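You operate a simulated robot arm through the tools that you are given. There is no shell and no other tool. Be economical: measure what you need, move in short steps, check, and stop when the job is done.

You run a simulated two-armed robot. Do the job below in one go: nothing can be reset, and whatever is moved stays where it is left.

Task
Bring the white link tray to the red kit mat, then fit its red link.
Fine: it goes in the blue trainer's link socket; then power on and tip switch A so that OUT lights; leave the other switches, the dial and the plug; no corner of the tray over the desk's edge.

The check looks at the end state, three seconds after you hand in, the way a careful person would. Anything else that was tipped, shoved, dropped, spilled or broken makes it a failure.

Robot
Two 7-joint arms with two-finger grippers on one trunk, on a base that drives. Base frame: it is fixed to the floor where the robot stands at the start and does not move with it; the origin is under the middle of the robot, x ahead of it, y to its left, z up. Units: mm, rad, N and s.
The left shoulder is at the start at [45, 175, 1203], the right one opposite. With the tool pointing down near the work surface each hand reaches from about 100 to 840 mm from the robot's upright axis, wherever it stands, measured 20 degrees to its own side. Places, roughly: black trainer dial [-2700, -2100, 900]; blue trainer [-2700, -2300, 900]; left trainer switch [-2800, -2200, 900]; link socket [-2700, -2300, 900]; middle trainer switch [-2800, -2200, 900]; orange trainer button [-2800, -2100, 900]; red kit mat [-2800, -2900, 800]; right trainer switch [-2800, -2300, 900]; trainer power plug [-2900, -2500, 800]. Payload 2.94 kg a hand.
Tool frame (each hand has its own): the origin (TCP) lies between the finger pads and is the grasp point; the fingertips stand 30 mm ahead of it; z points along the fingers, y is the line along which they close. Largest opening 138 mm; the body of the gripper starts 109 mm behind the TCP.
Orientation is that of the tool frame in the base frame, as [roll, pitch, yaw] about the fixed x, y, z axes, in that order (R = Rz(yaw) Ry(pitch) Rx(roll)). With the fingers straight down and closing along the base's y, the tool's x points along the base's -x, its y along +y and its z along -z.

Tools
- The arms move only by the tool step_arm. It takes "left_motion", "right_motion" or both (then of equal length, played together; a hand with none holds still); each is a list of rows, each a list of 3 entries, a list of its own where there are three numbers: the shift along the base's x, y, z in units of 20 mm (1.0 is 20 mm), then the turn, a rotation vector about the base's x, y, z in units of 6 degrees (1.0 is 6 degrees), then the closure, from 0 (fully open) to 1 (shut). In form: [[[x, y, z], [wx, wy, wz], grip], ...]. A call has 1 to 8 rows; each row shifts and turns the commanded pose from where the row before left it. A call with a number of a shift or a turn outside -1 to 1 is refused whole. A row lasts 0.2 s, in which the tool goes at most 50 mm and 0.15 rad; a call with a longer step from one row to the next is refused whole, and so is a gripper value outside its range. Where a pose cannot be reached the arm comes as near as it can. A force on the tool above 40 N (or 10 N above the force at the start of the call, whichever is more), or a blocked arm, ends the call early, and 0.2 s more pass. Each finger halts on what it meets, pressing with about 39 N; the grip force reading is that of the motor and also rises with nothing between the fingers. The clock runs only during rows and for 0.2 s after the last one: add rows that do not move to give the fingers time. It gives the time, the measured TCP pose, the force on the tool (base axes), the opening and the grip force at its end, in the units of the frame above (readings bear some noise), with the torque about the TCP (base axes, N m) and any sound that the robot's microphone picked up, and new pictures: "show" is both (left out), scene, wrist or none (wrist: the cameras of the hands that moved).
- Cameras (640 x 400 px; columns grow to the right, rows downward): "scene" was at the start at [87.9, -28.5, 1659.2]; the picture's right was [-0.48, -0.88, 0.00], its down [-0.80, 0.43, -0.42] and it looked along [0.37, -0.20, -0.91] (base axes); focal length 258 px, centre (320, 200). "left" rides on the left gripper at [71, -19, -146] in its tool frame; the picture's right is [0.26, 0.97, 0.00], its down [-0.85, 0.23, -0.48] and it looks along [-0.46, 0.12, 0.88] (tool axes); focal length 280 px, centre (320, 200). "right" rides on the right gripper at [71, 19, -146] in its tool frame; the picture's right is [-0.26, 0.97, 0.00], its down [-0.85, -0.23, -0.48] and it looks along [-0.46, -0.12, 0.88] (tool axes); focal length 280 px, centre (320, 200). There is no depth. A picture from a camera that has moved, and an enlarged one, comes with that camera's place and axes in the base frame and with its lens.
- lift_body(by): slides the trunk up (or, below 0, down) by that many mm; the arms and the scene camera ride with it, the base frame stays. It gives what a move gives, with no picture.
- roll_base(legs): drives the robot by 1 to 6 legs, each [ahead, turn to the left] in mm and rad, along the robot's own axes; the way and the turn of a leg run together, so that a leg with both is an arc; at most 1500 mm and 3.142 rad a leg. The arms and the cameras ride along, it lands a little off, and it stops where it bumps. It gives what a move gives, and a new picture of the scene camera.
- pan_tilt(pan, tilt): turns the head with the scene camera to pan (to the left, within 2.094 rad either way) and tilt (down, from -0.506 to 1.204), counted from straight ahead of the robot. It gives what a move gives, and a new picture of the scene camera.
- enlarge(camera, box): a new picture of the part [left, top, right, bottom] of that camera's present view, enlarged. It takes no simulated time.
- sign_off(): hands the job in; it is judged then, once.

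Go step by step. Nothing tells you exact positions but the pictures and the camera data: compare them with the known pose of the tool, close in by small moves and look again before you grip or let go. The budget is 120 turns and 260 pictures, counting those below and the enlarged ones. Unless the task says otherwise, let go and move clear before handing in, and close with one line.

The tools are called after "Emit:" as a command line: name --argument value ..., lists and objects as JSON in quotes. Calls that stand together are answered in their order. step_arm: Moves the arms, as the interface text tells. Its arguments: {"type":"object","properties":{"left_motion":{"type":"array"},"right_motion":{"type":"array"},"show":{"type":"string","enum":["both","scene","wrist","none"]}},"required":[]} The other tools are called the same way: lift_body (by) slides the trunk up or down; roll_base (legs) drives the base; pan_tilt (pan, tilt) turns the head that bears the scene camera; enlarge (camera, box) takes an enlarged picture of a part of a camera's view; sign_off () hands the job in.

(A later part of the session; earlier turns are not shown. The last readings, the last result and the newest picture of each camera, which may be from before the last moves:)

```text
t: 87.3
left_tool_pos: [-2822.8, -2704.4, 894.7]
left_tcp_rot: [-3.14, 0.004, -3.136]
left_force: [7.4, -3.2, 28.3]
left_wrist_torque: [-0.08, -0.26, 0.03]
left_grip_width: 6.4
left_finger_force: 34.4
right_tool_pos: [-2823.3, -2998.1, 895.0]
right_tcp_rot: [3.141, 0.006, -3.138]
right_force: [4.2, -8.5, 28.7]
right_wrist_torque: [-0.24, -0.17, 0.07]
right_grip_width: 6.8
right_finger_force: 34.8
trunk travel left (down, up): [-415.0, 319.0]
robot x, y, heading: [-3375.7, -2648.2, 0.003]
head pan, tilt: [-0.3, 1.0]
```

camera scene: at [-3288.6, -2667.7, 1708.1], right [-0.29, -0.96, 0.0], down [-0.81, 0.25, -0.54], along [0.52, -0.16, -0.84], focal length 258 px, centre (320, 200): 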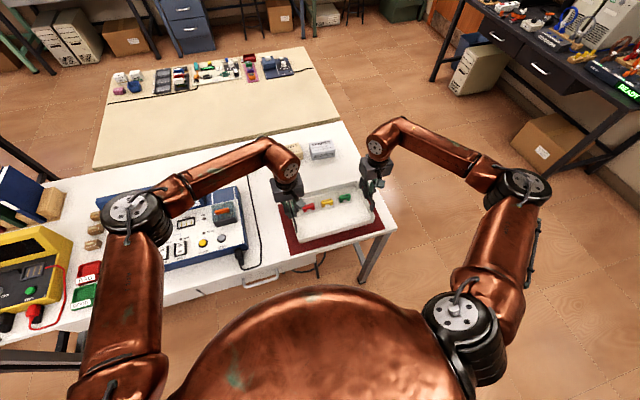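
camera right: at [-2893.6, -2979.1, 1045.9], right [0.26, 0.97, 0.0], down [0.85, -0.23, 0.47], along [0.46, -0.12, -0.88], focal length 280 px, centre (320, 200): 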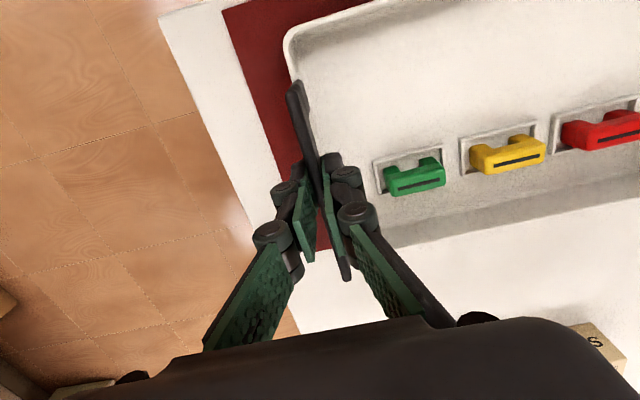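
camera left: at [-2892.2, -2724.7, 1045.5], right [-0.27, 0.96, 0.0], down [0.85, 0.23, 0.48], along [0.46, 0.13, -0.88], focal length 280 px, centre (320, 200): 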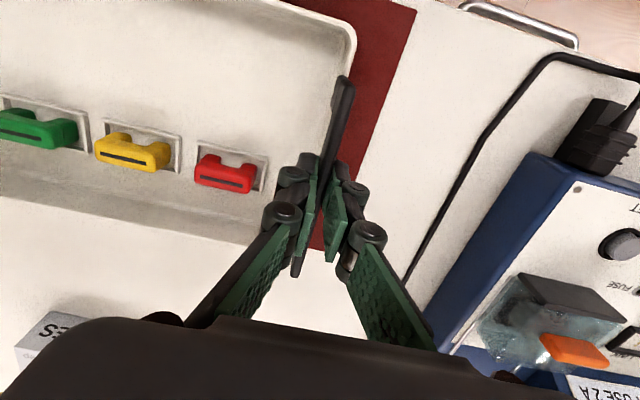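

The tray is down on the mat. I'll ease off the pressure and open both hands partway.

Emit:
step_arm --left_motion '[[[0, 0, 0.08], [0, 0, 0], 1], [[0, 0, 0], [0, 0, 0], 0.85], [[0, 0, 0], [0, 0, 0], 0.6], [[0, 0, 0], [0, 0, 0], 0.6], [[0, 0, 0], [0, 0, 0], 0.6], [[0, 0, 0], [0, 0, 0], 0.6]]' --right_motion '[[[0, 0, 0.08], [0, 0, 0], 1], [[0, 0, 0], [0, 0, 0], 0.85], [[0, 0, 0], [0, 0, 0], 0.6], [[0, 0, 0], [0, 0, 0], 0.6], [[0, 0, 0], [0, 0, 0], 0.6], [[0, 0, 0], [0, 0, 0], 0.6]]' --show "wrist"

```text
t: 88.7
left_tool_pos: [-2822.0, -2704.5, 892.4]
left_tcp_rot: [3.14, -0.003, -3.136]
left_force: [0.3, 0.2, 0.1]
left_wrist_torque: [-0.01, -0.01, -0.01]
left_grip_width: 55.1
left_finger_force: 0.0
right_tool_pos: [-2823.7, -2998.8, 893.1]
right_tcp_rot: [3.141, -0.002, -3.136]
right_force: [0.4, 0.6, -0.2]
right_wrist_torque: [-0.03, 0.01, 0.01]
right_grip_width: 55.2
right_finger_force: 0.1
trunk travel left (down, up): [-415.0, 319.0]
robot x, y, heading: [-3373.4, -2647.2, 0.006]
head pan, tilt: [-0.3, 1.0]
camera right: at [-2894.4, -2978.8, 1038.9], right [0.26, 0.97, 0.0], down [0.85, -0.23, 0.48], along [0.46, -0.12, -0.88], focal length 280 px, centre (320, 200)
camera left: at [-2892.3, -2723.8, 1037.9], right [-0.27, 0.96, 0.0], down [0.85, 0.23, 0.48], along [0.46, 0.13, -0.88], focal length 280 px, centre (320, 200)
```

right: 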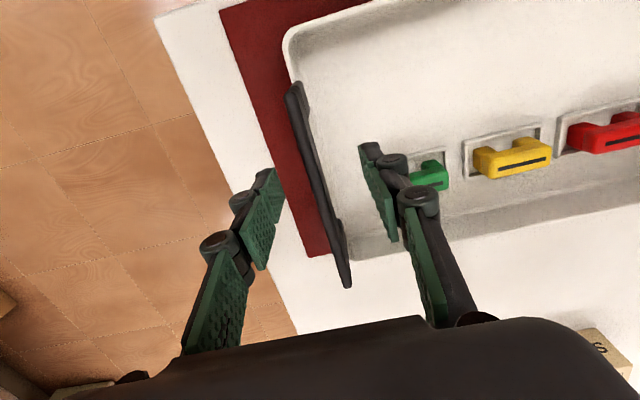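
left: 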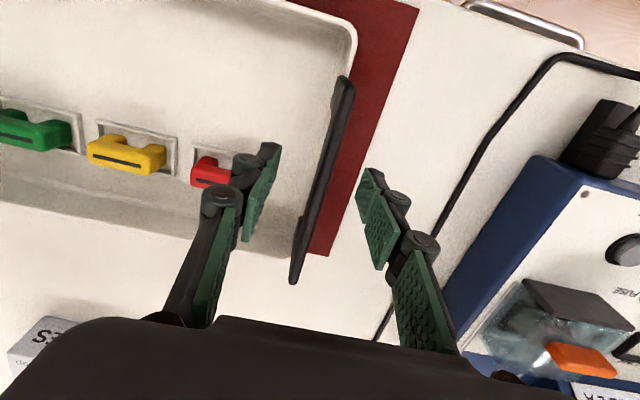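

The tray is released on the mat. I'll raise both hands straight up and look at the links and the trainer.

Emit:
step_arm --left_motion '[[[0, 0, 1], [0, 0, 0], 0.6], [[0, 0, 1], [0, 0, 0], 0.6], [[0, 0, 1], [0, 0, 0], 0.6], [[0, 0, 1], [0, 0, 0], 0.6], [[0, 0, 1], [0, 0, 0], 0.6], [[0, 0, 1], [0, 0, 0], 0.6], [[0, 0, 1], [0, 0, 0], 0.6], [[0, 0, 1], [0, 0, 0], 0.6]]' --right_motion '[[[0, 0, 1], [0, 0, 0], 0.6], [[0, 0, 1], [0, 0, 0], 0.6], [[0, 0, 1], [0, 0, 0], 0.6], [[0, 0, 1], [0, 0, 0], 0.6], [[0, 0, 1], [0, 0, 0], 0.6], [[0, 0, 1], [0, 0, 0], 0.6], [[0, 0, 1], [0, 0, 0], 0.6], [[0, 0, 1], [0, 0, 0], 0.6]]'

Emit:
enlarge --camera "left" --box '[380, 0, 640, 330]'

```text
t: 90.5
left_tool_pos: [-2821.3, -2703.4, 1053.3]
left_tcp_rot: [3.139, 0.001, -3.135]
left_force: [-0.1, 0.5, 0.7]
left_wrist_torque: [0.01, -0.05, -0.01]
left_grip_width: 55.1
left_finger_force: 0.0
right_tool_pos: [-2823.9, -2997.6, 1055.2]
right_tcp_rot: [3.141, 0.0, -3.137]
right_force: [-0.2, 0.7, 1.5]
right_wrist_torque: [-0.01, 0.01, -0.05]
right_grip_width: 55.7
right_finger_force: 0.0
trunk travel left (down, up): [-415.0, 319.0]
robot x, y, heading: [-3371.1, -2648.2, 0.006]
head pan, tilt: [-0.3, 1.0]
camera scene: at [-3290.1, -2666.9, 1708.2], right [-0.29, -0.96, 0.0], down [-0.81, 0.24, -0.54], along [0.52, -0.16, -0.84], focal length 258 px, centre (320, 200)
camera right: at [-2894.7, -2978.9, 1200.4], right [0.26, 0.97, 0.0], down [0.85, -0.23, 0.48], along [0.46, -0.12, -0.88], focal length 280 px, centre (320, 200)
camera left: at [-2891.4, -2722.7, 1198.8], right [-0.27, 0.96, 0.0], down [0.85, 0.23, 0.48], along [0.46, 0.13, -0.88], focal length 280 px, centre (320, 200)
```

scene: 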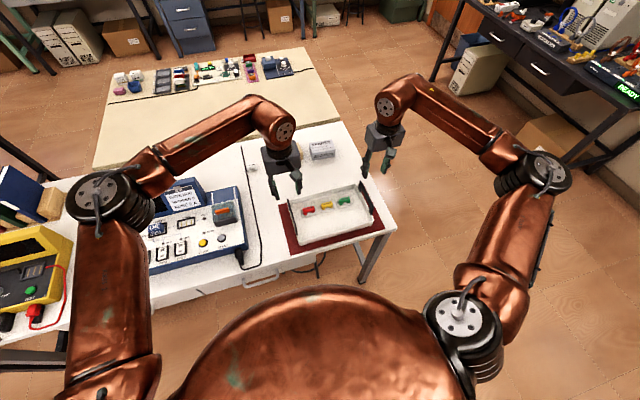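
right: 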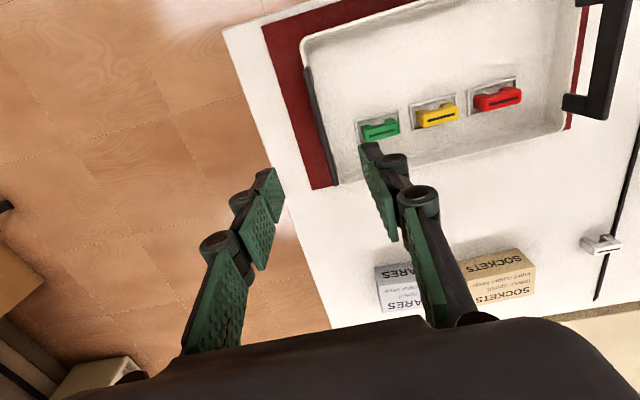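
left: 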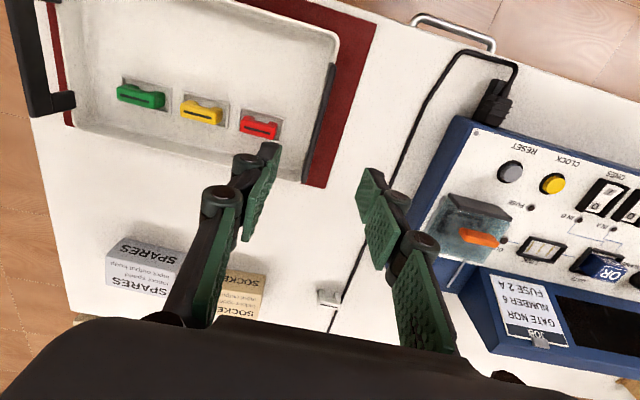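

```text
1.21 times, centred on (510, 165) of left
camera zoom: at [-2891.4, -2722.7, 1198.8], right [-0.27, 0.96, 0.0], down [0.85, 0.23, 0.48], along [0.46, 0.13, -0.88], focal length 340 px, centre (90, 242)
```

zoom: 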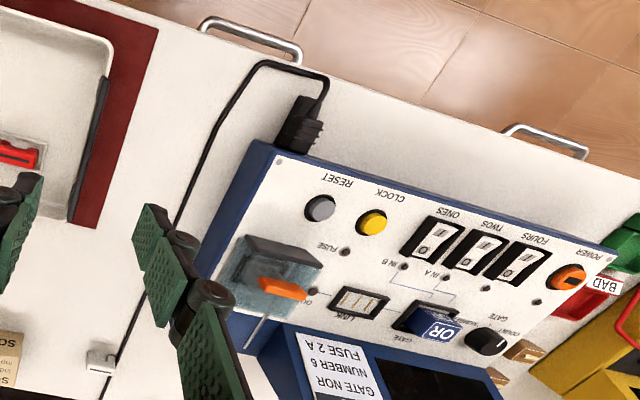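

The trainer shows a LINK socket, the POWER button, switches ONES/TWOS/FOURS (inputs A and B) and a plug-in gate. First I'll look closely at the red link and the switch labels.

Emit:
enlarge --camera "right" --box '[440, 60, 560, 135]'

Emit:
enlarge --camera "left" --box '[210, 90, 310, 152]'

Emit:
enlarge --camera "left" --box '[500, 130, 640, 300]'

```text
5.33 times, centred on (500, 98) of right
camera zoom: at [-2894.7, -2978.9, 1200.4], right [0.26, 0.97, 0.0], down [0.85, -0.23, 0.48], along [0.46, -0.12, -0.88], focal length 1495 px, centre (-640, 747)
```

zoom: 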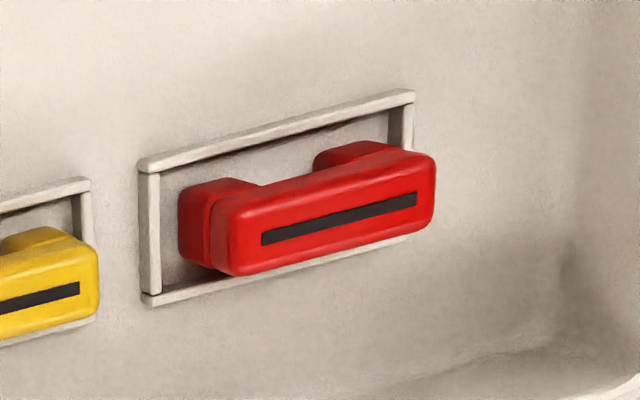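

```text
6.40 times, centred on (260, 121) of left
camera zoom: at [-2891.4, -2722.7, 1198.8], right [-0.27, 0.96, 0.0], down [0.85, 0.23, 0.48], along [0.46, 0.13, -0.88], focal length 1794 px, centre (704, 706)
```

zoom: 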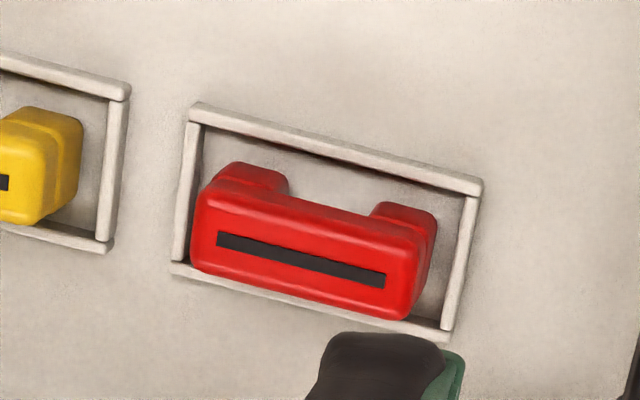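

```text
2.35 times, centred on (570, 215) of left
camera zoom: at [-2891.4, -2722.7, 1198.8], right [-0.27, 0.96, 0.0], down [0.85, 0.23, 0.48], along [0.46, 0.13, -0.88], focal length 660 px, centre (-268, 165)
```

zoom: 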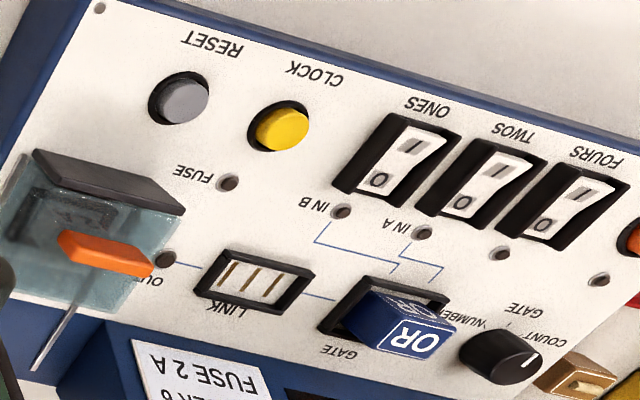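

The red link is an upright staple, about 48 mm long along y, near (-2773,-2779). I'll turn the left hand 90° so it grips across the thin side, and move it over the link while the right hand goes clear.

Emit:
step_arm --left_motion '[[[0.16, -0.25, 0], [0, 0, 1], 0.6], [[0.16, -0.25, 0], [0, 0, 1], 0.6], [[0.16, -0.25, 0], [0, 0, 1], 0.6], [[0.16, -0.25, 0], [0, 0, 1], 0.6], [[0.16, -0.25, 0], [0, 0, 1], 0.6], [[0.16, -0.25, 0], [0, 0, 1], 0.6], [[0.16, -0.25, 0], [0, 0, 1], 0.6], [[0.16, -0.25, 0], [0, 0, 1], 0.6]]' --right_motion '[[[-0.5, -0.5, 0.5], [0, 0, 0], 0.6], [[-0.5, -0.5, 0.5], [0, 0, 0], 0.6], [[-0.5, -0.5, 0.5], [0, 0, 0], 0.6], [[-0.5, -0.5, 0.5], [0, 0, 0], 0.6], [[-0.5, -0.5, 0.5], [0, 0, 0], 0.6], [[-0.5, -0.5, 0.5], [0, 0, 0], 0.6], [[-0.5, -0.5, 0.5], [0, 0, 0], 0.6], [[-0.5, -0.5, 0.5], [0, 0, 0], 0.6]]' --show "none"

Emit:
step_arm --left_motion '[[[0.16, -0.25, 0], [0, 0, 1], 0.6], [[0.16, -0.25, 0], [0, 0, 1], 0.6], [[0.16, -0.25, 0], [0, 0, 1], 0.6], [[0.16, -0.25, 0], [0, 0, 1], 0.6], [[0.16, -0.25, 0], [0, 0, 1], 0.6], [[0.16, -0.25, 0], [0, 0, 1], 0.6], [[0.16, -0.25, 0], [0, 0, 1], 0.6]]'

```text
t: 92.3
left_tool_pos: [-2796.7, -2744.8, 1052.7]
left_tcp_rot: [3.141, -0.001, -2.296]
left_force: [0.5, -0.2, -0.1]
left_wrist_torque: [0.03, -0.02, 0.04]
left_grip_width: 55.4
left_finger_force: 0.1
right_tool_pos: [-2903.2, -3077.3, 1133.3]
right_tcp_rot: [3.141, 0.001, -3.137]
right_force: [-1.0, -0.3, 0.5]
right_wrist_torque: [0.05, -0.02, 0.01]
right_grip_width: 55.3
right_finger_force: 0.2
trunk travel left (down, up): [-415.0, 319.0]
robot x, y, heading: [-3373.3, -2647.6, 0.008]
head pan, tilt: [-0.3, 1.0]
```

```text
t: 93.9
left_tool_pos: [-2774.0, -2781.1, 1051.8]
left_tcp_rot: [3.14, -0.001, -1.563]
left_force: [-1.7, 0.6, -0.5]
left_wrist_torque: [0.01, -0.01, 0.02]
left_grip_width: 55.1
left_finger_force: 0.0
right_tool_pos: [-2903.2, -3075.8, 1133.4]
right_tcp_rot: [3.14, 0.0, -3.138]
right_force: [0.3, 0.3, -0.2]
right_wrist_torque: [0.01, 0.0, -0.01]
right_grip_width: 55.2
right_finger_force: 0.0
trunk travel left (down, up): [-415.0, 319.0]
robot x, y, heading: [-3373.5, -2648.3, 0.003]
head pan, tilt: [-0.3, 1.0]
camera scene: at [-3289.2, -2668.3, 1708.2], right [-0.29, -0.96, 0.0], down [-0.81, 0.25, -0.54], along [0.52, -0.16, -0.84], focal length 258 px, centre (320, 200)
camera left: at [-2753.9, -2850.5, 1197.6], right [-0.96, -0.27, 0.0], down [-0.24, 0.85, 0.48], along [-0.13, 0.46, -0.88], focal length 280 px, centre (320, 200)
```

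scene: 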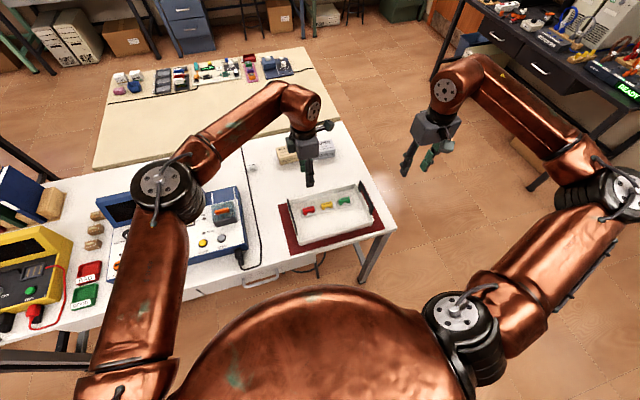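
left: 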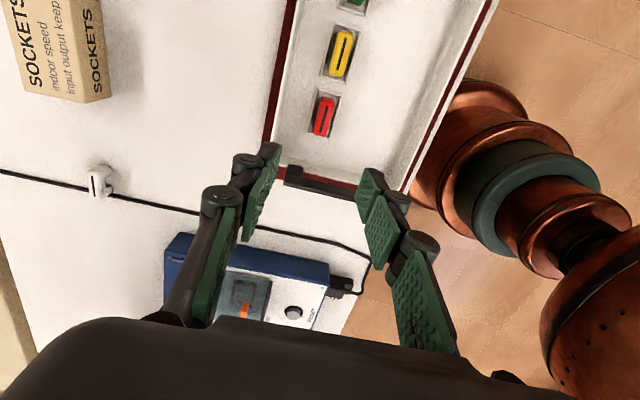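

The link's top-bar centre triangulates to about (-2778,-2775,832). I'll descend to TCP z≈930 with the opening narrowed to about 38 mm, and look again.

Emit:
step_arm --left_motion '[[[-0.1, 0.15, -1], [0, 0, 0], 0.72], [[-0.1, 0.15, -1], [0, 0, 0], 0.72], [[0, 0, -1], [0, 0, 0], 0.72], [[0, 0, -1], [0, 0, 0], 0.72], [[0, 0, -1], [0, 0, 0], 0.72], [[0, 0, -1], [0, 0, 0], 0.72]]' --show "wrist"

Emit:
enlarge --camera "left" --box '[240, 60, 400, 260]'

```text
t: 95.3
left_tool_pos: [-2778.7, -2772.7, 931.8]
left_tcp_rot: [3.14, 0.001, -1.566]
left_force: [0.8, 0.5, 0.4]
left_wrist_torque: [-0.01, 0.05, -0.03]
left_grip_width: 38.6
left_finger_force: 0.0
right_tool_pos: [-2903.2, -3076.0, 1133.8]
right_tcp_rot: [3.141, 0.0, -3.135]
right_force: [-0.6, -0.8, -1.3]
right_wrist_torque: [0.0, 0.01, 0.03]
right_grip_width: 55.3
right_finger_force: 0.0
trunk travel left (down, up): [-415.0, 319.0]
robot x, y, heading: [-3375.0, -2645.8, 0.004]
head pan, tilt: [-0.3, 1.0]
camera left: at [-2757.8, -2843.6, 1077.0], right [-0.96, -0.27, 0.0], down [-0.23, 0.85, 0.48], along [-0.13, 0.46, -0.88], focal length 280 px, centre (320, 200)
```

left: 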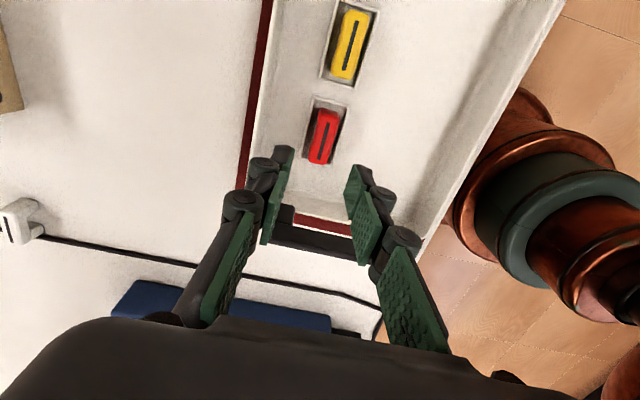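

```text
2.00 times, centred on (320, 160) of left
camera zoom: at [-2757.8, -2843.6, 1077.0], right [-0.96, -0.27, 0.0], down [-0.23, 0.85, 0.48], along [-0.13, 0.46, -0.88], focal length 561 px, centre (320, 280)
```

zoom: 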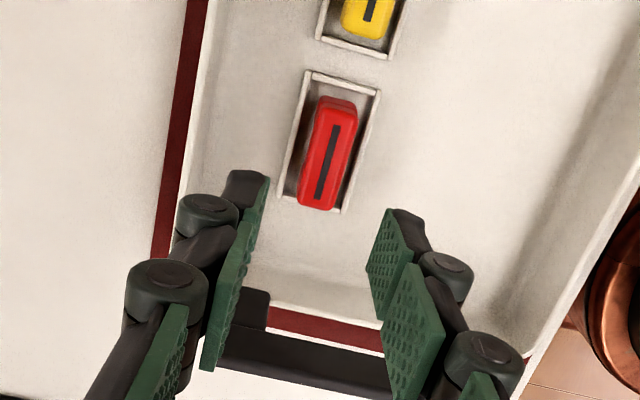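

Alignment needs about 2.5 mm more in -x. I'll descend to straddle the top bar (TCP ≈ 850) and look.

Emit:
step_arm --left_motion '[[[-0.12, -0.06, -0.8], [0, 0, 0], 0.72], [[0, 0, -0.8], [0, 0, 0], 0.72], [[0, 0, -0.8], [0, 0, 0], 0.72], [[0, 0, -0.8], [0, 0, 0], 0.72], [[0, 0, -0.8], [0, 0, 0], 0.72]]' --show "wrist"

Emit:
enlarge --camera "left" --box '[240, 60, 400, 260]'

```text
t: 96.5
left_tool_pos: [-2780.4, -2776.1, 851.5]
left_tcp_rot: [3.138, 0.0, -1.567]
left_force: [0.3, 0.2, 0.3]
left_wrist_torque: [-0.01, 0.01, 0.0]
left_grip_width: 38.4
left_finger_force: 0.2
right_tool_pos: [-2902.7, -3076.3, 1133.5]
right_tcp_rot: [-3.141, -0.001, -3.135]
right_force: [0.2, -0.3, -0.9]
right_wrist_torque: [0.01, 0.02, 0.0]
right_grip_width: 55.1
right_finger_force: 0.1
trunk travel left (down, up): [-415.0, 319.0]
robot x, y, heading: [-3375.3, -2644.5, 0.005]
head pan, tilt: [-0.3, 1.0]
camera left: at [-2760.8, -2846.2, 997.9], right [-0.96, -0.27, 0.0], down [-0.23, 0.85, 0.48], along [-0.13, 0.46, -0.88], focal length 280 px, centre (320, 200)
```

left: 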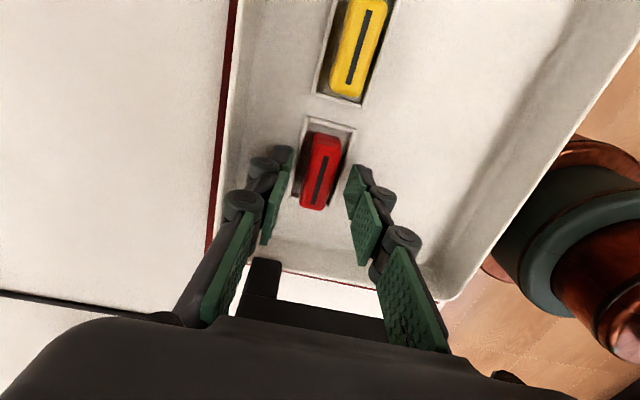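

```text
2.00 times, centred on (320, 160) of left
camera zoom: at [-2760.8, -2846.2, 997.9], right [-0.96, -0.27, 0.0], down [-0.23, 0.85, 0.48], along [-0.13, 0.46, -0.88], focal length 561 px, centre (320, 280)
```

zoom: 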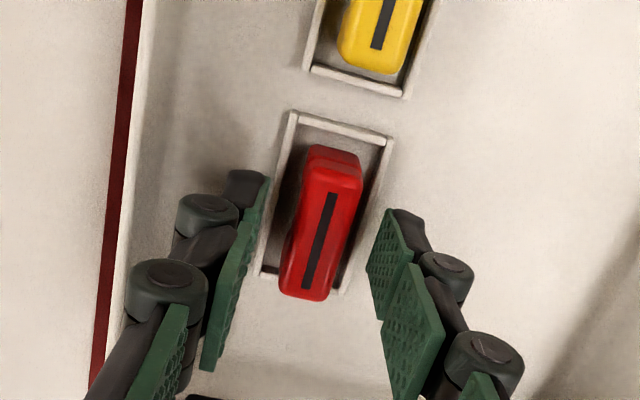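

The link sits well between the pads. I'll nudge +2 mm in y and 4 mm lower, then close.

Emit:
step_arm --left_motion '[[[-0.03, 0.12, -0.2], [0, 0, 0], 0.72], [[0, 0, 0], [0, 0, 0], 1], [[0, 0, 0], [0, 0, 0], 1], [[0, 0, 0], [0, 0, 0], 1], [[0, 0, 0], [0, 0, 0], 1]]' --show "wrist"

Emit:
enlarge --camera "left" --box '[240, 60, 400, 260]'

```text
t: 97.7
left_tool_pos: [-2782.1, -2772.6, 848.0]
left_tcp_rot: [3.139, 0.0, -1.565]
left_force: [0.2, 0.0, 0.9]
left_wrist_torque: [0.01, 0.0, -0.02]
left_grip_width: 16.7
left_finger_force: 38.7
right_tool_pos: [-2902.9, -3075.8, 1133.5]
right_tcp_rot: [3.141, 0.001, -3.136]
right_force: [0.1, -0.4, 0.4]
right_wrist_torque: [0.02, 0.04, 0.03]
right_grip_width: 55.3
right_finger_force: 0.1
trunk travel left (down, up): [-415.0, 319.0]
robot x, y, heading: [-3377.2, -2646.1, 0.003]
head pan, tilt: [-0.3, 1.0]
camera left: at [-2761.3, -2843.4, 994.0], right [-0.96, -0.27, 0.0], down [-0.23, 0.85, 0.48], along [-0.13, 0.46, -0.88], focal length 280 px, centre (320, 200)
```

left: 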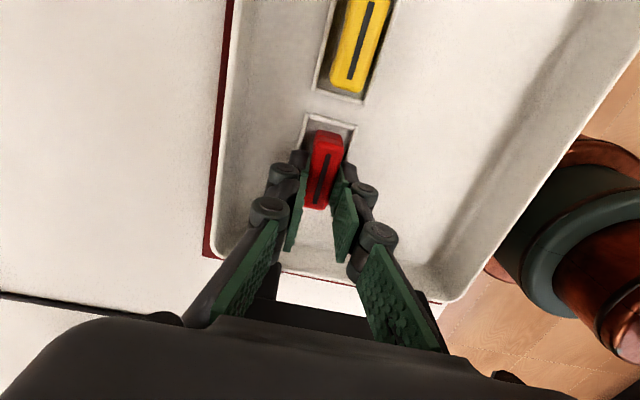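

```text
2.00 times, centred on (320, 160) of left
camera zoom: at [-2761.3, -2843.4, 994.0], right [-0.96, -0.27, 0.0], down [-0.23, 0.85, 0.48], along [-0.13, 0.46, -0.88], focal length 561 px, centre (320, 280)
```

zoom: 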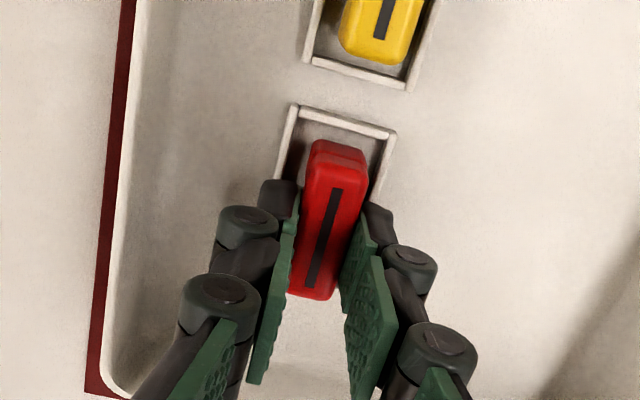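

Gripped at 16.7 mm. I'll lift straight up and check the hold.

Emit:
step_arm --left_motion '[[[0, 0, 0.4], [0, 0, 0], 1], [[0, 0, 1], [0, 0, 0], 1], [[0, 0, 1], [0, 0, 0], 1], [[0, 0, 1], [0, 0, 0], 1], [[0, 0, 1], [0, 0, 0], 1], [[0, 0, 1], [0, 0, 0], 1], [[0, 0, 1], [0, 0, 0], 1], [[0, 0, 1], [0, 0, 0], 1]]' --show "wrist"

Emit:
pan_tilt --pan 0.5 --tilt 0.9

Emit:
enlarge --camera "left" --box '[240, 60, 400, 260]'

```text
t: 99.5
left_tool_pos: [-2780.3, -2772.6, 997.2]
left_tcp_rot: [3.14, -0.001, -1.565]
left_force: [-0.2, -0.1, 0.4]
left_wrist_torque: [0.02, 0.0, -0.01]
left_grip_width: 17.0
left_finger_force: 38.8
right_tool_pos: [-2903.9, -3076.7, 1133.7]
right_tcp_rot: [3.142, 0.0, -3.137]
right_force: [-0.9, 0.1, 0.8]
right_wrist_torque: [0.01, 0.02, -0.01]
right_grip_width: 55.3
right_finger_force: 0.0
trunk travel left (down, up): [-415.0, 319.0]
robot x, y, heading: [-3370.9, -2644.7, 0.007]
head pan, tilt: [-0.3, 1.0]
camera left: at [-2760.7, -2843.3, 1143.3], right [-0.96, -0.27, 0.0], down [-0.23, 0.85, 0.48], along [-0.13, 0.46, -0.88], focal length 280 px, centre (320, 200)
```

left: 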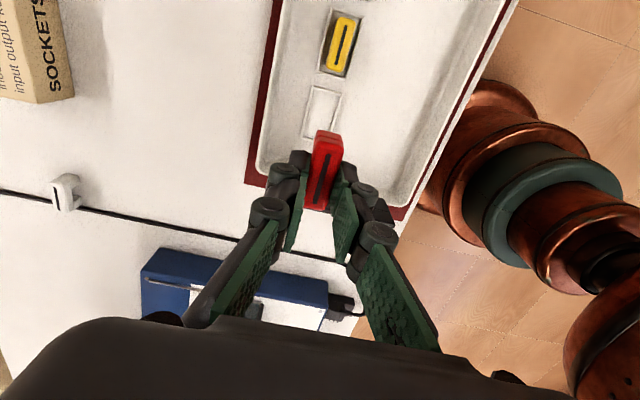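

```text
t: 100.6
left_tool_pos: [-2781.2, -2772.9, 997.5]
left_tcp_rot: [3.139, 0.0, -1.566]
left_force: [0.5, 0.0, -0.7]
left_wrist_torque: [-0.02, 0.02, 0.05]
left_grip_width: 17.2
left_finger_force: 39.1
right_tool_pos: [-2904.1, -3076.4, 1133.9]
right_tcp_rot: [3.142, 0.0, -3.137]
right_force: [0.3, 0.1, -0.9]
right_wrist_torque: [-0.03, 0.0, 0.01]
right_grip_width: 55.4
right_finger_force: 0.1
trunk travel left (down, up): [-415.0, 319.0]
robot x, y, heading: [-3375.5, -2648.3, -0.0]
head pan, tilt: [0.499, 0.901]
camera scene: at [-3289.7, -2611.1, 1715.4], right [0.48, -0.88, 0.0], down [-0.69, -0.38, -0.62], along [0.54, 0.3, -0.78], focal length 258 px, centre (320, 200)
```

scene: 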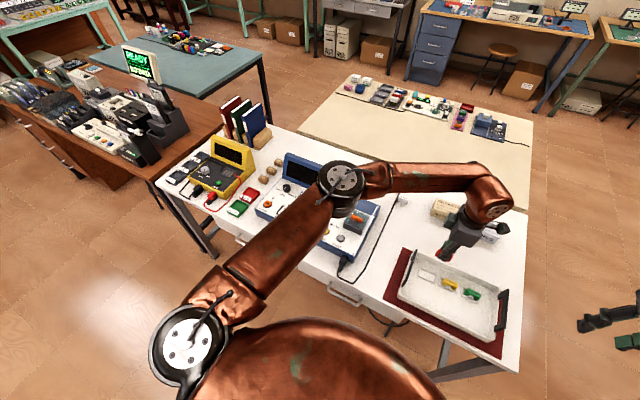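

```text
2.00 times, centred on (320, 160) of left
camera zoom: at [-2760.5, -2843.4, 1142.6], right [-0.96, -0.27, 0.0], down [-0.23, 0.85, 0.48], along [-0.13, 0.46, -0.88], focal length 561 px, centre (320, 280)
```

zoom: 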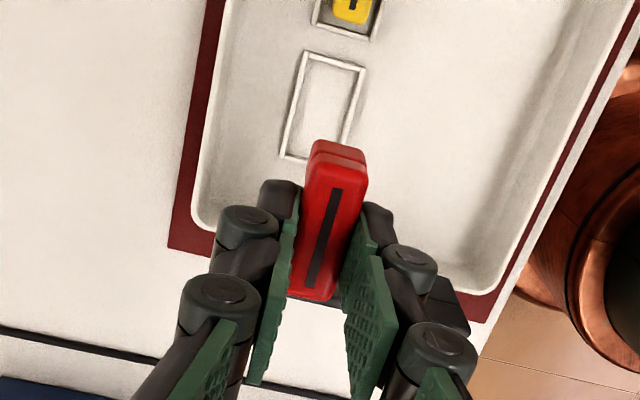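

The link is held firmly. I'll carry it toward the trainer, stopping short to look at the socket.

Emit:
step_arm --left_motion '[[[0.12, 1, 0.3], [0, 0, 0], 1], [[0.12, 1, 0.3], [0, 0, 0], 1], [[0.12, 1, 0.3], [0, 0, 0], 1], [[0.12, 1, 0.3], [0, 0, 0], 1], [[0.12, 1, 0.3], [0, 0, 0], 1], [[0.12, 1, 0.3], [0, 0, 0], 1], [[0.12, 1, 0.3], [0, 0, 0], 1], [[0.12, 1, 0.3], [0, 0, 0], 1]]' --show "none"

Emit:
step_arm --left_motion '[[[0.12, 1, 0], [0, 0, 0], 1], [[0.12, 1, 0], [0, 0, 0], 1], [[0.12, 1, 0], [0, 0, 0], 1], [[0.12, 1, 0], [0, 0, 0], 1], [[0.12, 1, 0], [0, 0, 0], 1], [[0.12, 1, 0], [0, 0, 0], 1], [[0.12, 1, 0], [0, 0, 0], 1], [[0.12, 1, 0], [0, 0, 0], 1]]'

```text
t: 102.4
left_tool_pos: [-2761.0, -2613.9, 1045.5]
left_tcp_rot: [3.141, -0.001, -1.566]
left_force: [1.3, 0.7, -0.7]
left_wrist_torque: [-0.02, -0.02, 0.01]
left_grip_width: 17.0
left_finger_force: 38.4
right_tool_pos: [-2903.0, -3075.0, 1134.3]
right_tcp_rot: [-3.138, 0.0, -3.136]
right_force: [0.6, 0.2, 0.9]
right_wrist_torque: [0.0, 0.01, 0.0]
right_grip_width: 54.9
right_finger_force: 0.0
trunk travel left (down, up): [-415.0, 319.0]
robot x, y, heading: [-3375.6, -2647.9, 0.003]
head pan, tilt: [0.499, 0.901]
```

```text
t: 104.2
left_tool_pos: [-2744.4, -2449.0, 1042.4]
left_tcp_rot: [3.141, -0.001, -1.565]
left_force: [0.4, 0.1, 0.1]
left_wrist_torque: [-0.01, -0.01, 0.0]
left_grip_width: 16.7
left_finger_force: 39.3
right_tool_pos: [-2903.4, -3074.9, 1133.9]
right_tcp_rot: [-3.14, -0.001, -3.135]
right_force: [0.1, 0.8, -0.5]
right_wrist_torque: [0.04, -0.02, 0.01]
right_grip_width: 55.3
right_finger_force: 0.1
trunk travel left (down, up): [-415.0, 319.0]
robot x, y, heading: [-3375.1, -2646.7, 0.006]
head pan, tilt: [0.499, 0.901]
camera scene: at [-3290.1, -2609.2, 1715.4], right [0.48, -0.88, 0.0], down [-0.69, -0.38, -0.62], along [0.54, 0.3, -0.78], focal length 258 px, centre (320, 200)
camera left: at [-2723.8, -2520.1, 1189.5], right [-0.96, -0.27, 0.0], down [-0.23, 0.85, 0.48], along [-0.13, 0.46, -0.88], focal length 280 px, centre (320, 200)
```

scene: 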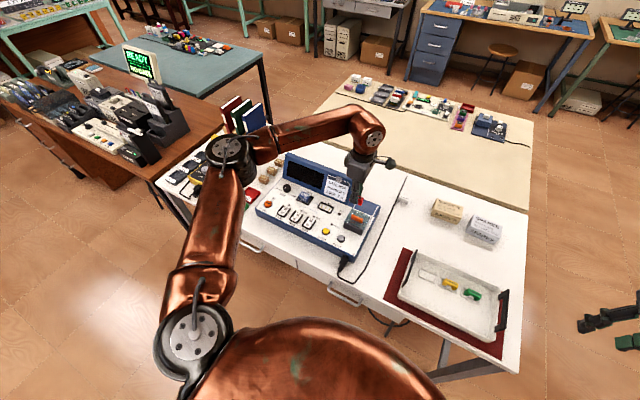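
left: 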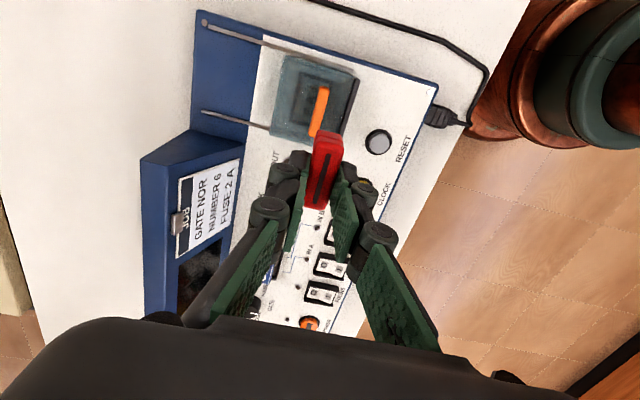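

Now the scene camera has an open view of the trainer. I'll enlarge it to read labels and locate the socket.

Emit:
enlarge --camera "scene" --box '[240, 140, 400, 280]'

Emit:
enlarge --camera "scene" --box '[280, 180, 350, 250]'

Emit:
enlarge --camera "left" --box '[220, 0, 460, 330]'

```text
2.86 times, centred on (320, 210) of scene
camera zoom: at [-3290.1, -2609.2, 1715.4], right [0.48, -0.88, 0.0], down [-0.69, -0.38, -0.62], along [0.54, 0.3, -0.78], focal length 736 px, centre (320, 171)
```

zoom: 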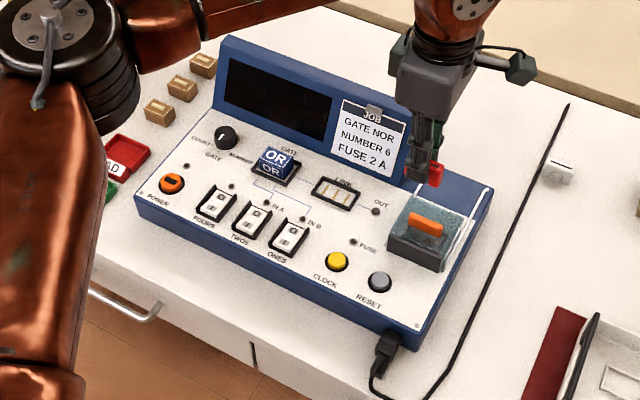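

```text
5.71 times, centred on (315, 215) of scene
camera zoom: at [-3290.1, -2609.2, 1715.4], right [0.48, -0.88, 0.0], down [-0.69, -0.38, -0.62], along [0.54, 0.3, -0.78], focal length 1471 px, centre (349, 114)
```

zoom: 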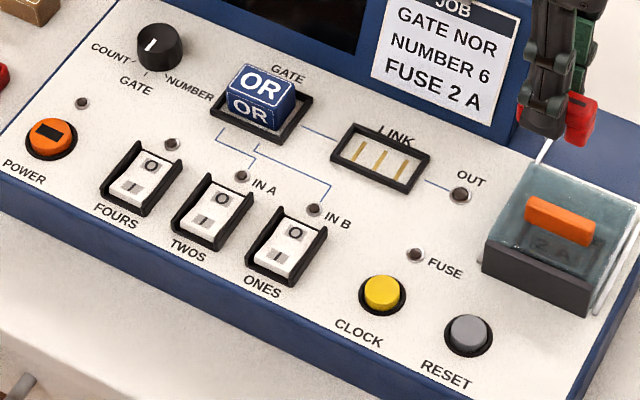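

```text
1.21 times, centred on (340, 165) of left
camera zoom: at [-2723.8, -2520.1, 1189.5], right [-0.96, -0.27, 0.0], down [-0.23, 0.85, 0.48], along [-0.13, 0.46, -0.88], focal length 340 px, centre (296, 242)
```

zoom: 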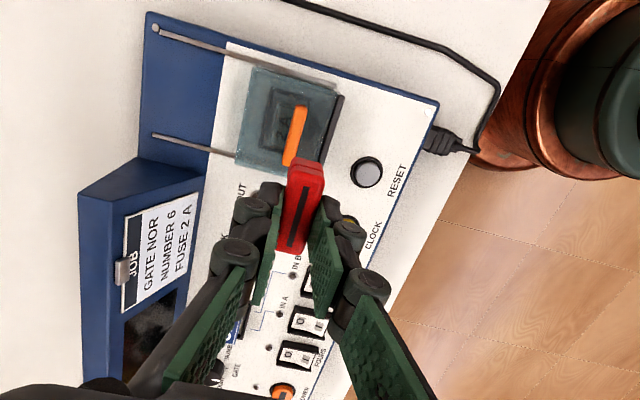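

The panel is flat at z≈850 and square to the base axes, and the LINK socket is at about (-2718,-2316). Switch A is the middle one (TWOS), under the IN A lamp. I'll move the link above the socket.

Emit:
step_arm --left_motion '[[[0.19, 0.97, 0], [0, 0, 0], 1], [[0.19, 0.97, 0], [0, 0, 0], 1], [[0.19, 0.97, 0], [0, 0, 0], 1], [[0.19, 0.97, 0], [0, 0, 0], 1], [[0.19, 0.97, -0.5], [0, 0, 0], 1], [[0.19, 0.97, -1], [0, 0, 0], 1], [[0.19, 0.97, -1], [0, 0, 0], 1], [[0, 0, -1], [0, 0, 0], 1]]'

Emit:
enlarge --camera "left" --box '[240, 60, 400, 260]'

Emit:
enlarge --camera "scene" --box '[280, 160, 360, 240]'

```text
t: 106.0
left_tool_pos: [-2716.4, -2316.0, 974.1]
left_tcp_rot: [3.141, 0.0, -1.567]
left_force: [0.0, 0.0, 0.4]
left_wrist_torque: [-0.02, -0.01, -0.05]
left_grip_width: 17.0
left_finger_force: 38.8
right_tool_pos: [-2902.5, -3075.1, 1133.1]
right_tcp_rot: [3.141, -0.002, -3.135]
right_force: [0.6, -0.2, -0.3]
right_wrist_torque: [0.0, -0.02, 0.0]
right_grip_width: 55.2
right_finger_force: 0.1
trunk travel left (down, up): [-415.0, 319.0]
robot x, y, heading: [-3378.3, -2646.9, 0.008]
head pan, tilt: [0.499, 0.901]
camera scene: at [-3289.5, -2610.2, 1715.4], right [0.48, -0.88, 0.0], down [-0.69, -0.38, -0.62], along [0.54, 0.3, -0.78], focal length 258 px, centre (320, 200)
camera left: at [-2696.5, -2386.4, 1120.1], right [-0.96, -0.27, 0.0], down [-0.23, 0.85, 0.48], along [-0.13, 0.46, -0.88], focal length 280 px, centre (320, 200)
```

scene: 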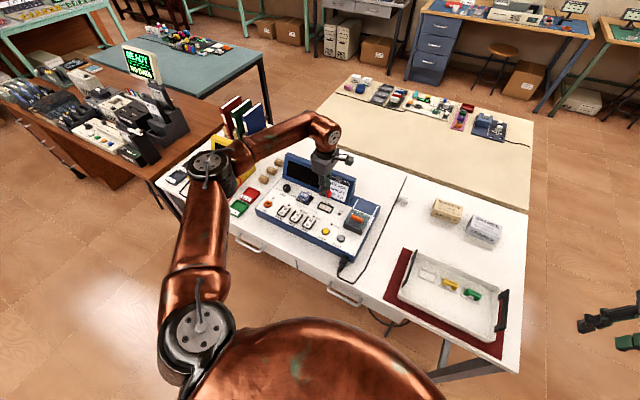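
left: 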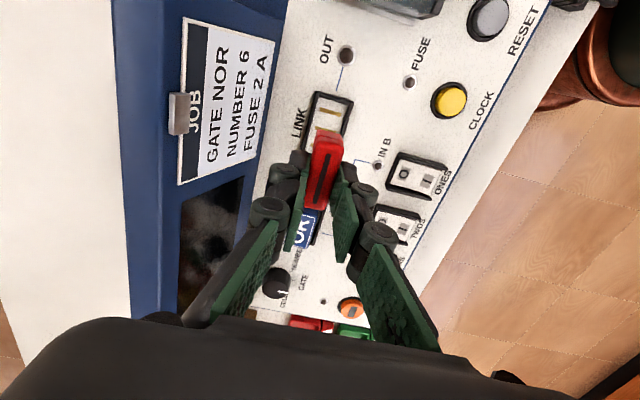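

```text
2.00 times, centred on (320, 160) of left
camera zoom: at [-2696.5, -2386.4, 1120.1], right [-0.96, -0.27, 0.0], down [-0.23, 0.85, 0.48], along [-0.13, 0.46, -0.88], focal length 561 px, centre (320, 280)
```

zoom: 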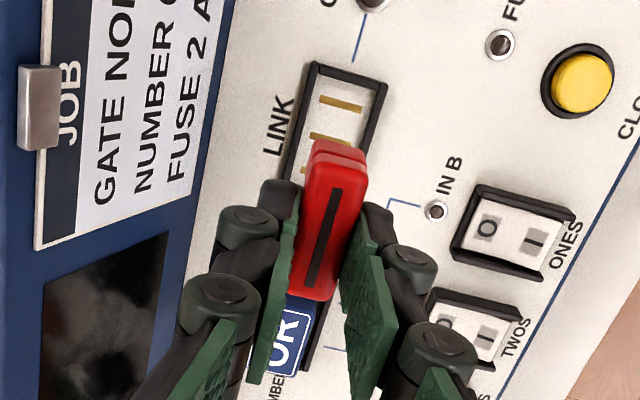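

```text
5.00 times, centred on (320, 200) of scene
camera zoom: at [-3289.5, -2610.2, 1715.4], right [0.48, -0.88, 0.0], down [-0.69, -0.38, -0.62], along [0.54, 0.3, -0.78], focal length 1288 px, centre (320, 200)
```

zoom: 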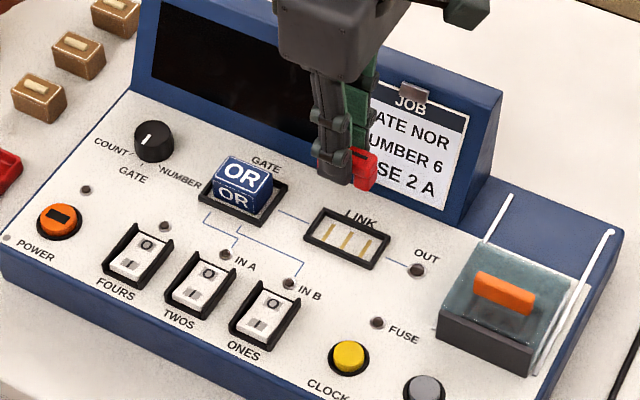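

The socket centre refines to (-2721,-2321). I'll shift by (-3.6,-4.7) mm, descend to just above it and check.

Emit:
step_arm --left_motion '[[[-0.18, -0.23, -0.6], [0, 0, 0], 1], [[0, 0, -0.8], [0, 0, 0], 1], [[0, 0, -0.8], [0, 0, 0], 1], [[0, 0, -0.8], [0, 0, 0], 1], [[0, 0, 0], [0, 0, 0], 1]]' --show "wrist"

Emit:
enlarge --camera "left" --box '[240, 60, 400, 260]'

Emit:
enlarge --camera "scene" --box '[300, 180, 350, 220]'

```text
t: 107.2
left_tool_pos: [-2719.8, -2321.5, 914.2]
left_tcp_rot: [3.139, -0.001, -1.566]
left_force: [0.4, -0.2, 0.3]
left_wrist_torque: [0.04, 0.0, 0.0]
left_grip_width: 17.0
left_finger_force: 39.1
right_tool_pos: [-2902.2, -3075.7, 1133.5]
right_tcp_rot: [3.14, 0.0, -3.137]
right_force: [0.2, 0.3, -0.1]
right_wrist_torque: [0.03, 0.03, -0.04]
right_grip_width: 55.0
right_finger_force: 0.0
trunk travel left (down, up): [-415.0, 319.0]
robot x, y, heading: [-3374.3, -2647.3, 0.004]
head pan, tilt: [0.499, 0.901]
camera left: at [-2700.2, -2392.6, 1060.6], right [-0.96, -0.27, 0.0], down [-0.23, 0.85, 0.48], along [-0.13, 0.46, -0.88], focal length 280 px, centre (320, 200)
```

left: 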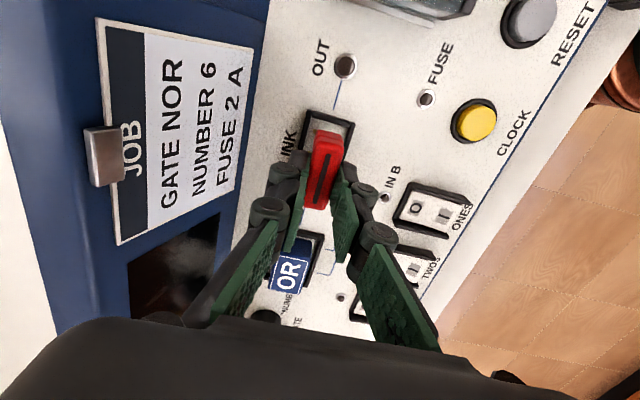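

```text
2.00 times, centred on (320, 160) of left
camera zoom: at [-2700.2, -2392.6, 1060.6], right [-0.96, -0.27, 0.0], down [-0.23, 0.85, 0.48], along [-0.13, 0.46, -0.88], focal length 561 px, centre (320, 280)
```

zoom: 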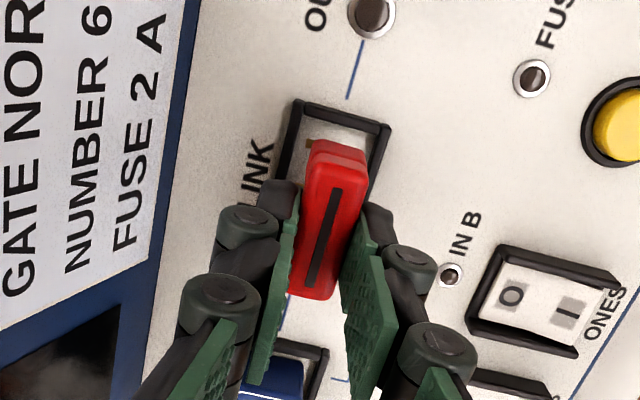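

```text
10.00 times, centred on (325, 200) of scene
camera zoom: at [-3290.3, -2610.2, 1715.5], right [0.48, -0.88, 0.0], down [-0.69, -0.38, -0.62], along [0.54, 0.3, -0.78], focal length 2575 px, centre (270, 200)
```

zoom: 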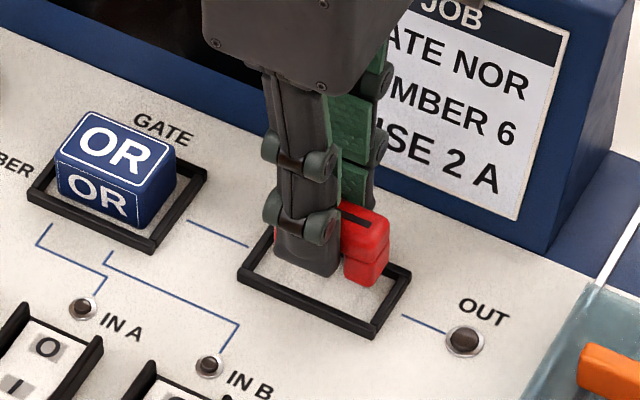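

Link and socket line up within a millimetre or two in the wrist view. I'll nudge +1 mm in y and lower slowly, watching the force.

Emit:
step_arm --left_motion '[[[-0.03, 0.05, -0.2], [0, 0, 0], 1], [[0, 0, -0.2], [0, 0, 0], 1], [[0, 0, -0.2], [0, 0, 0], 1], [[0, 0, 0], [0, 0, 0], 1]]' --show "wrist"

Emit:
enlarge --camera "left" --box '[240, 60, 400, 260]'

Emit:
enlarge --camera "scene" --box '[300, 180, 350, 220]'

```text
t: 108.2
left_tool_pos: [-2721.3, -2319.9, 902.3]
left_tcp_rot: [3.138, 0.0, -1.566]
left_force: [-0.1, 0.3, 0.0]
left_wrist_torque: [-0.03, 0.02, -0.04]
left_grip_width: 16.6
left_finger_force: 38.8
right_tool_pos: [-2903.6, -3075.9, 1133.7]
right_tcp_rot: [-3.14, -0.001, -3.136]
right_force: [-0.1, 0.0, -0.1]
right_wrist_torque: [-0.02, -0.02, 0.01]
right_grip_width: 55.1
right_finger_force: 0.0
trunk travel left (down, up): [-415.0, 319.0]
robot x, y, heading: [-3375.9, -2648.7, 0.005]
head pan, tilt: [0.499, 0.901]
camera left: at [-2700.6, -2391.0, 1047.7], right [-0.96, -0.27, 0.0], down [-0.23, 0.85, 0.48], along [-0.13, 0.46, -0.88], focal length 280 px, centre (320, 200)
```

left: 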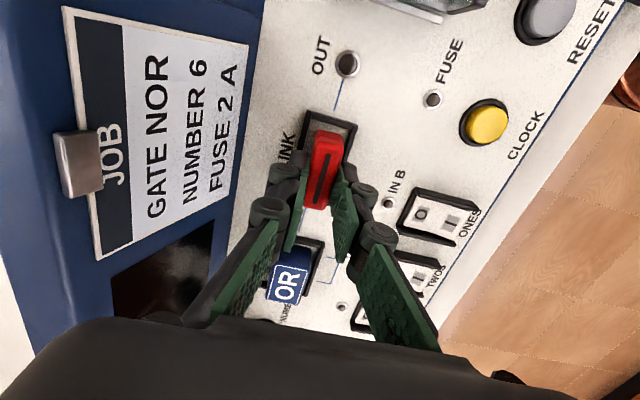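

```text
2.00 times, centred on (320, 160) of left
camera zoom: at [-2700.6, -2391.0, 1047.7], right [-0.96, -0.27, 0.0], down [-0.23, 0.85, 0.48], along [-0.13, 0.46, -0.88], focal length 561 px, centre (320, 280)
```

zoom: 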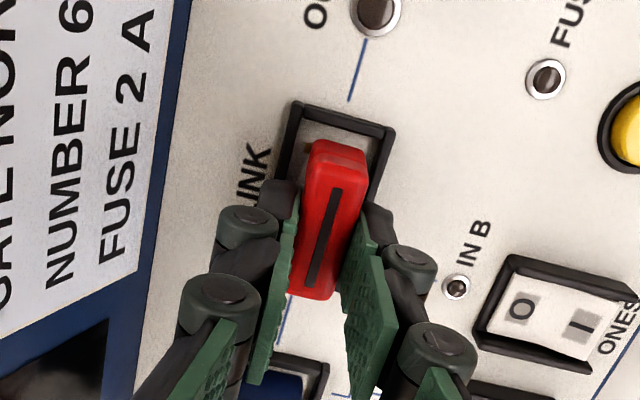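

```text
10.00 times, centred on (325, 200) of scene
camera zoom: at [-3290.1, -2610.2, 1715.4], right [0.48, -0.88, 0.0], down [-0.69, -0.38, -0.62], along [0.54, 0.3, -0.78], focal length 2575 px, centre (270, 200)
```

zoom: 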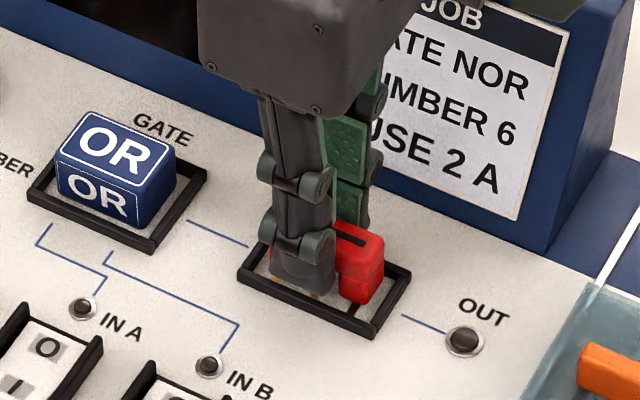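

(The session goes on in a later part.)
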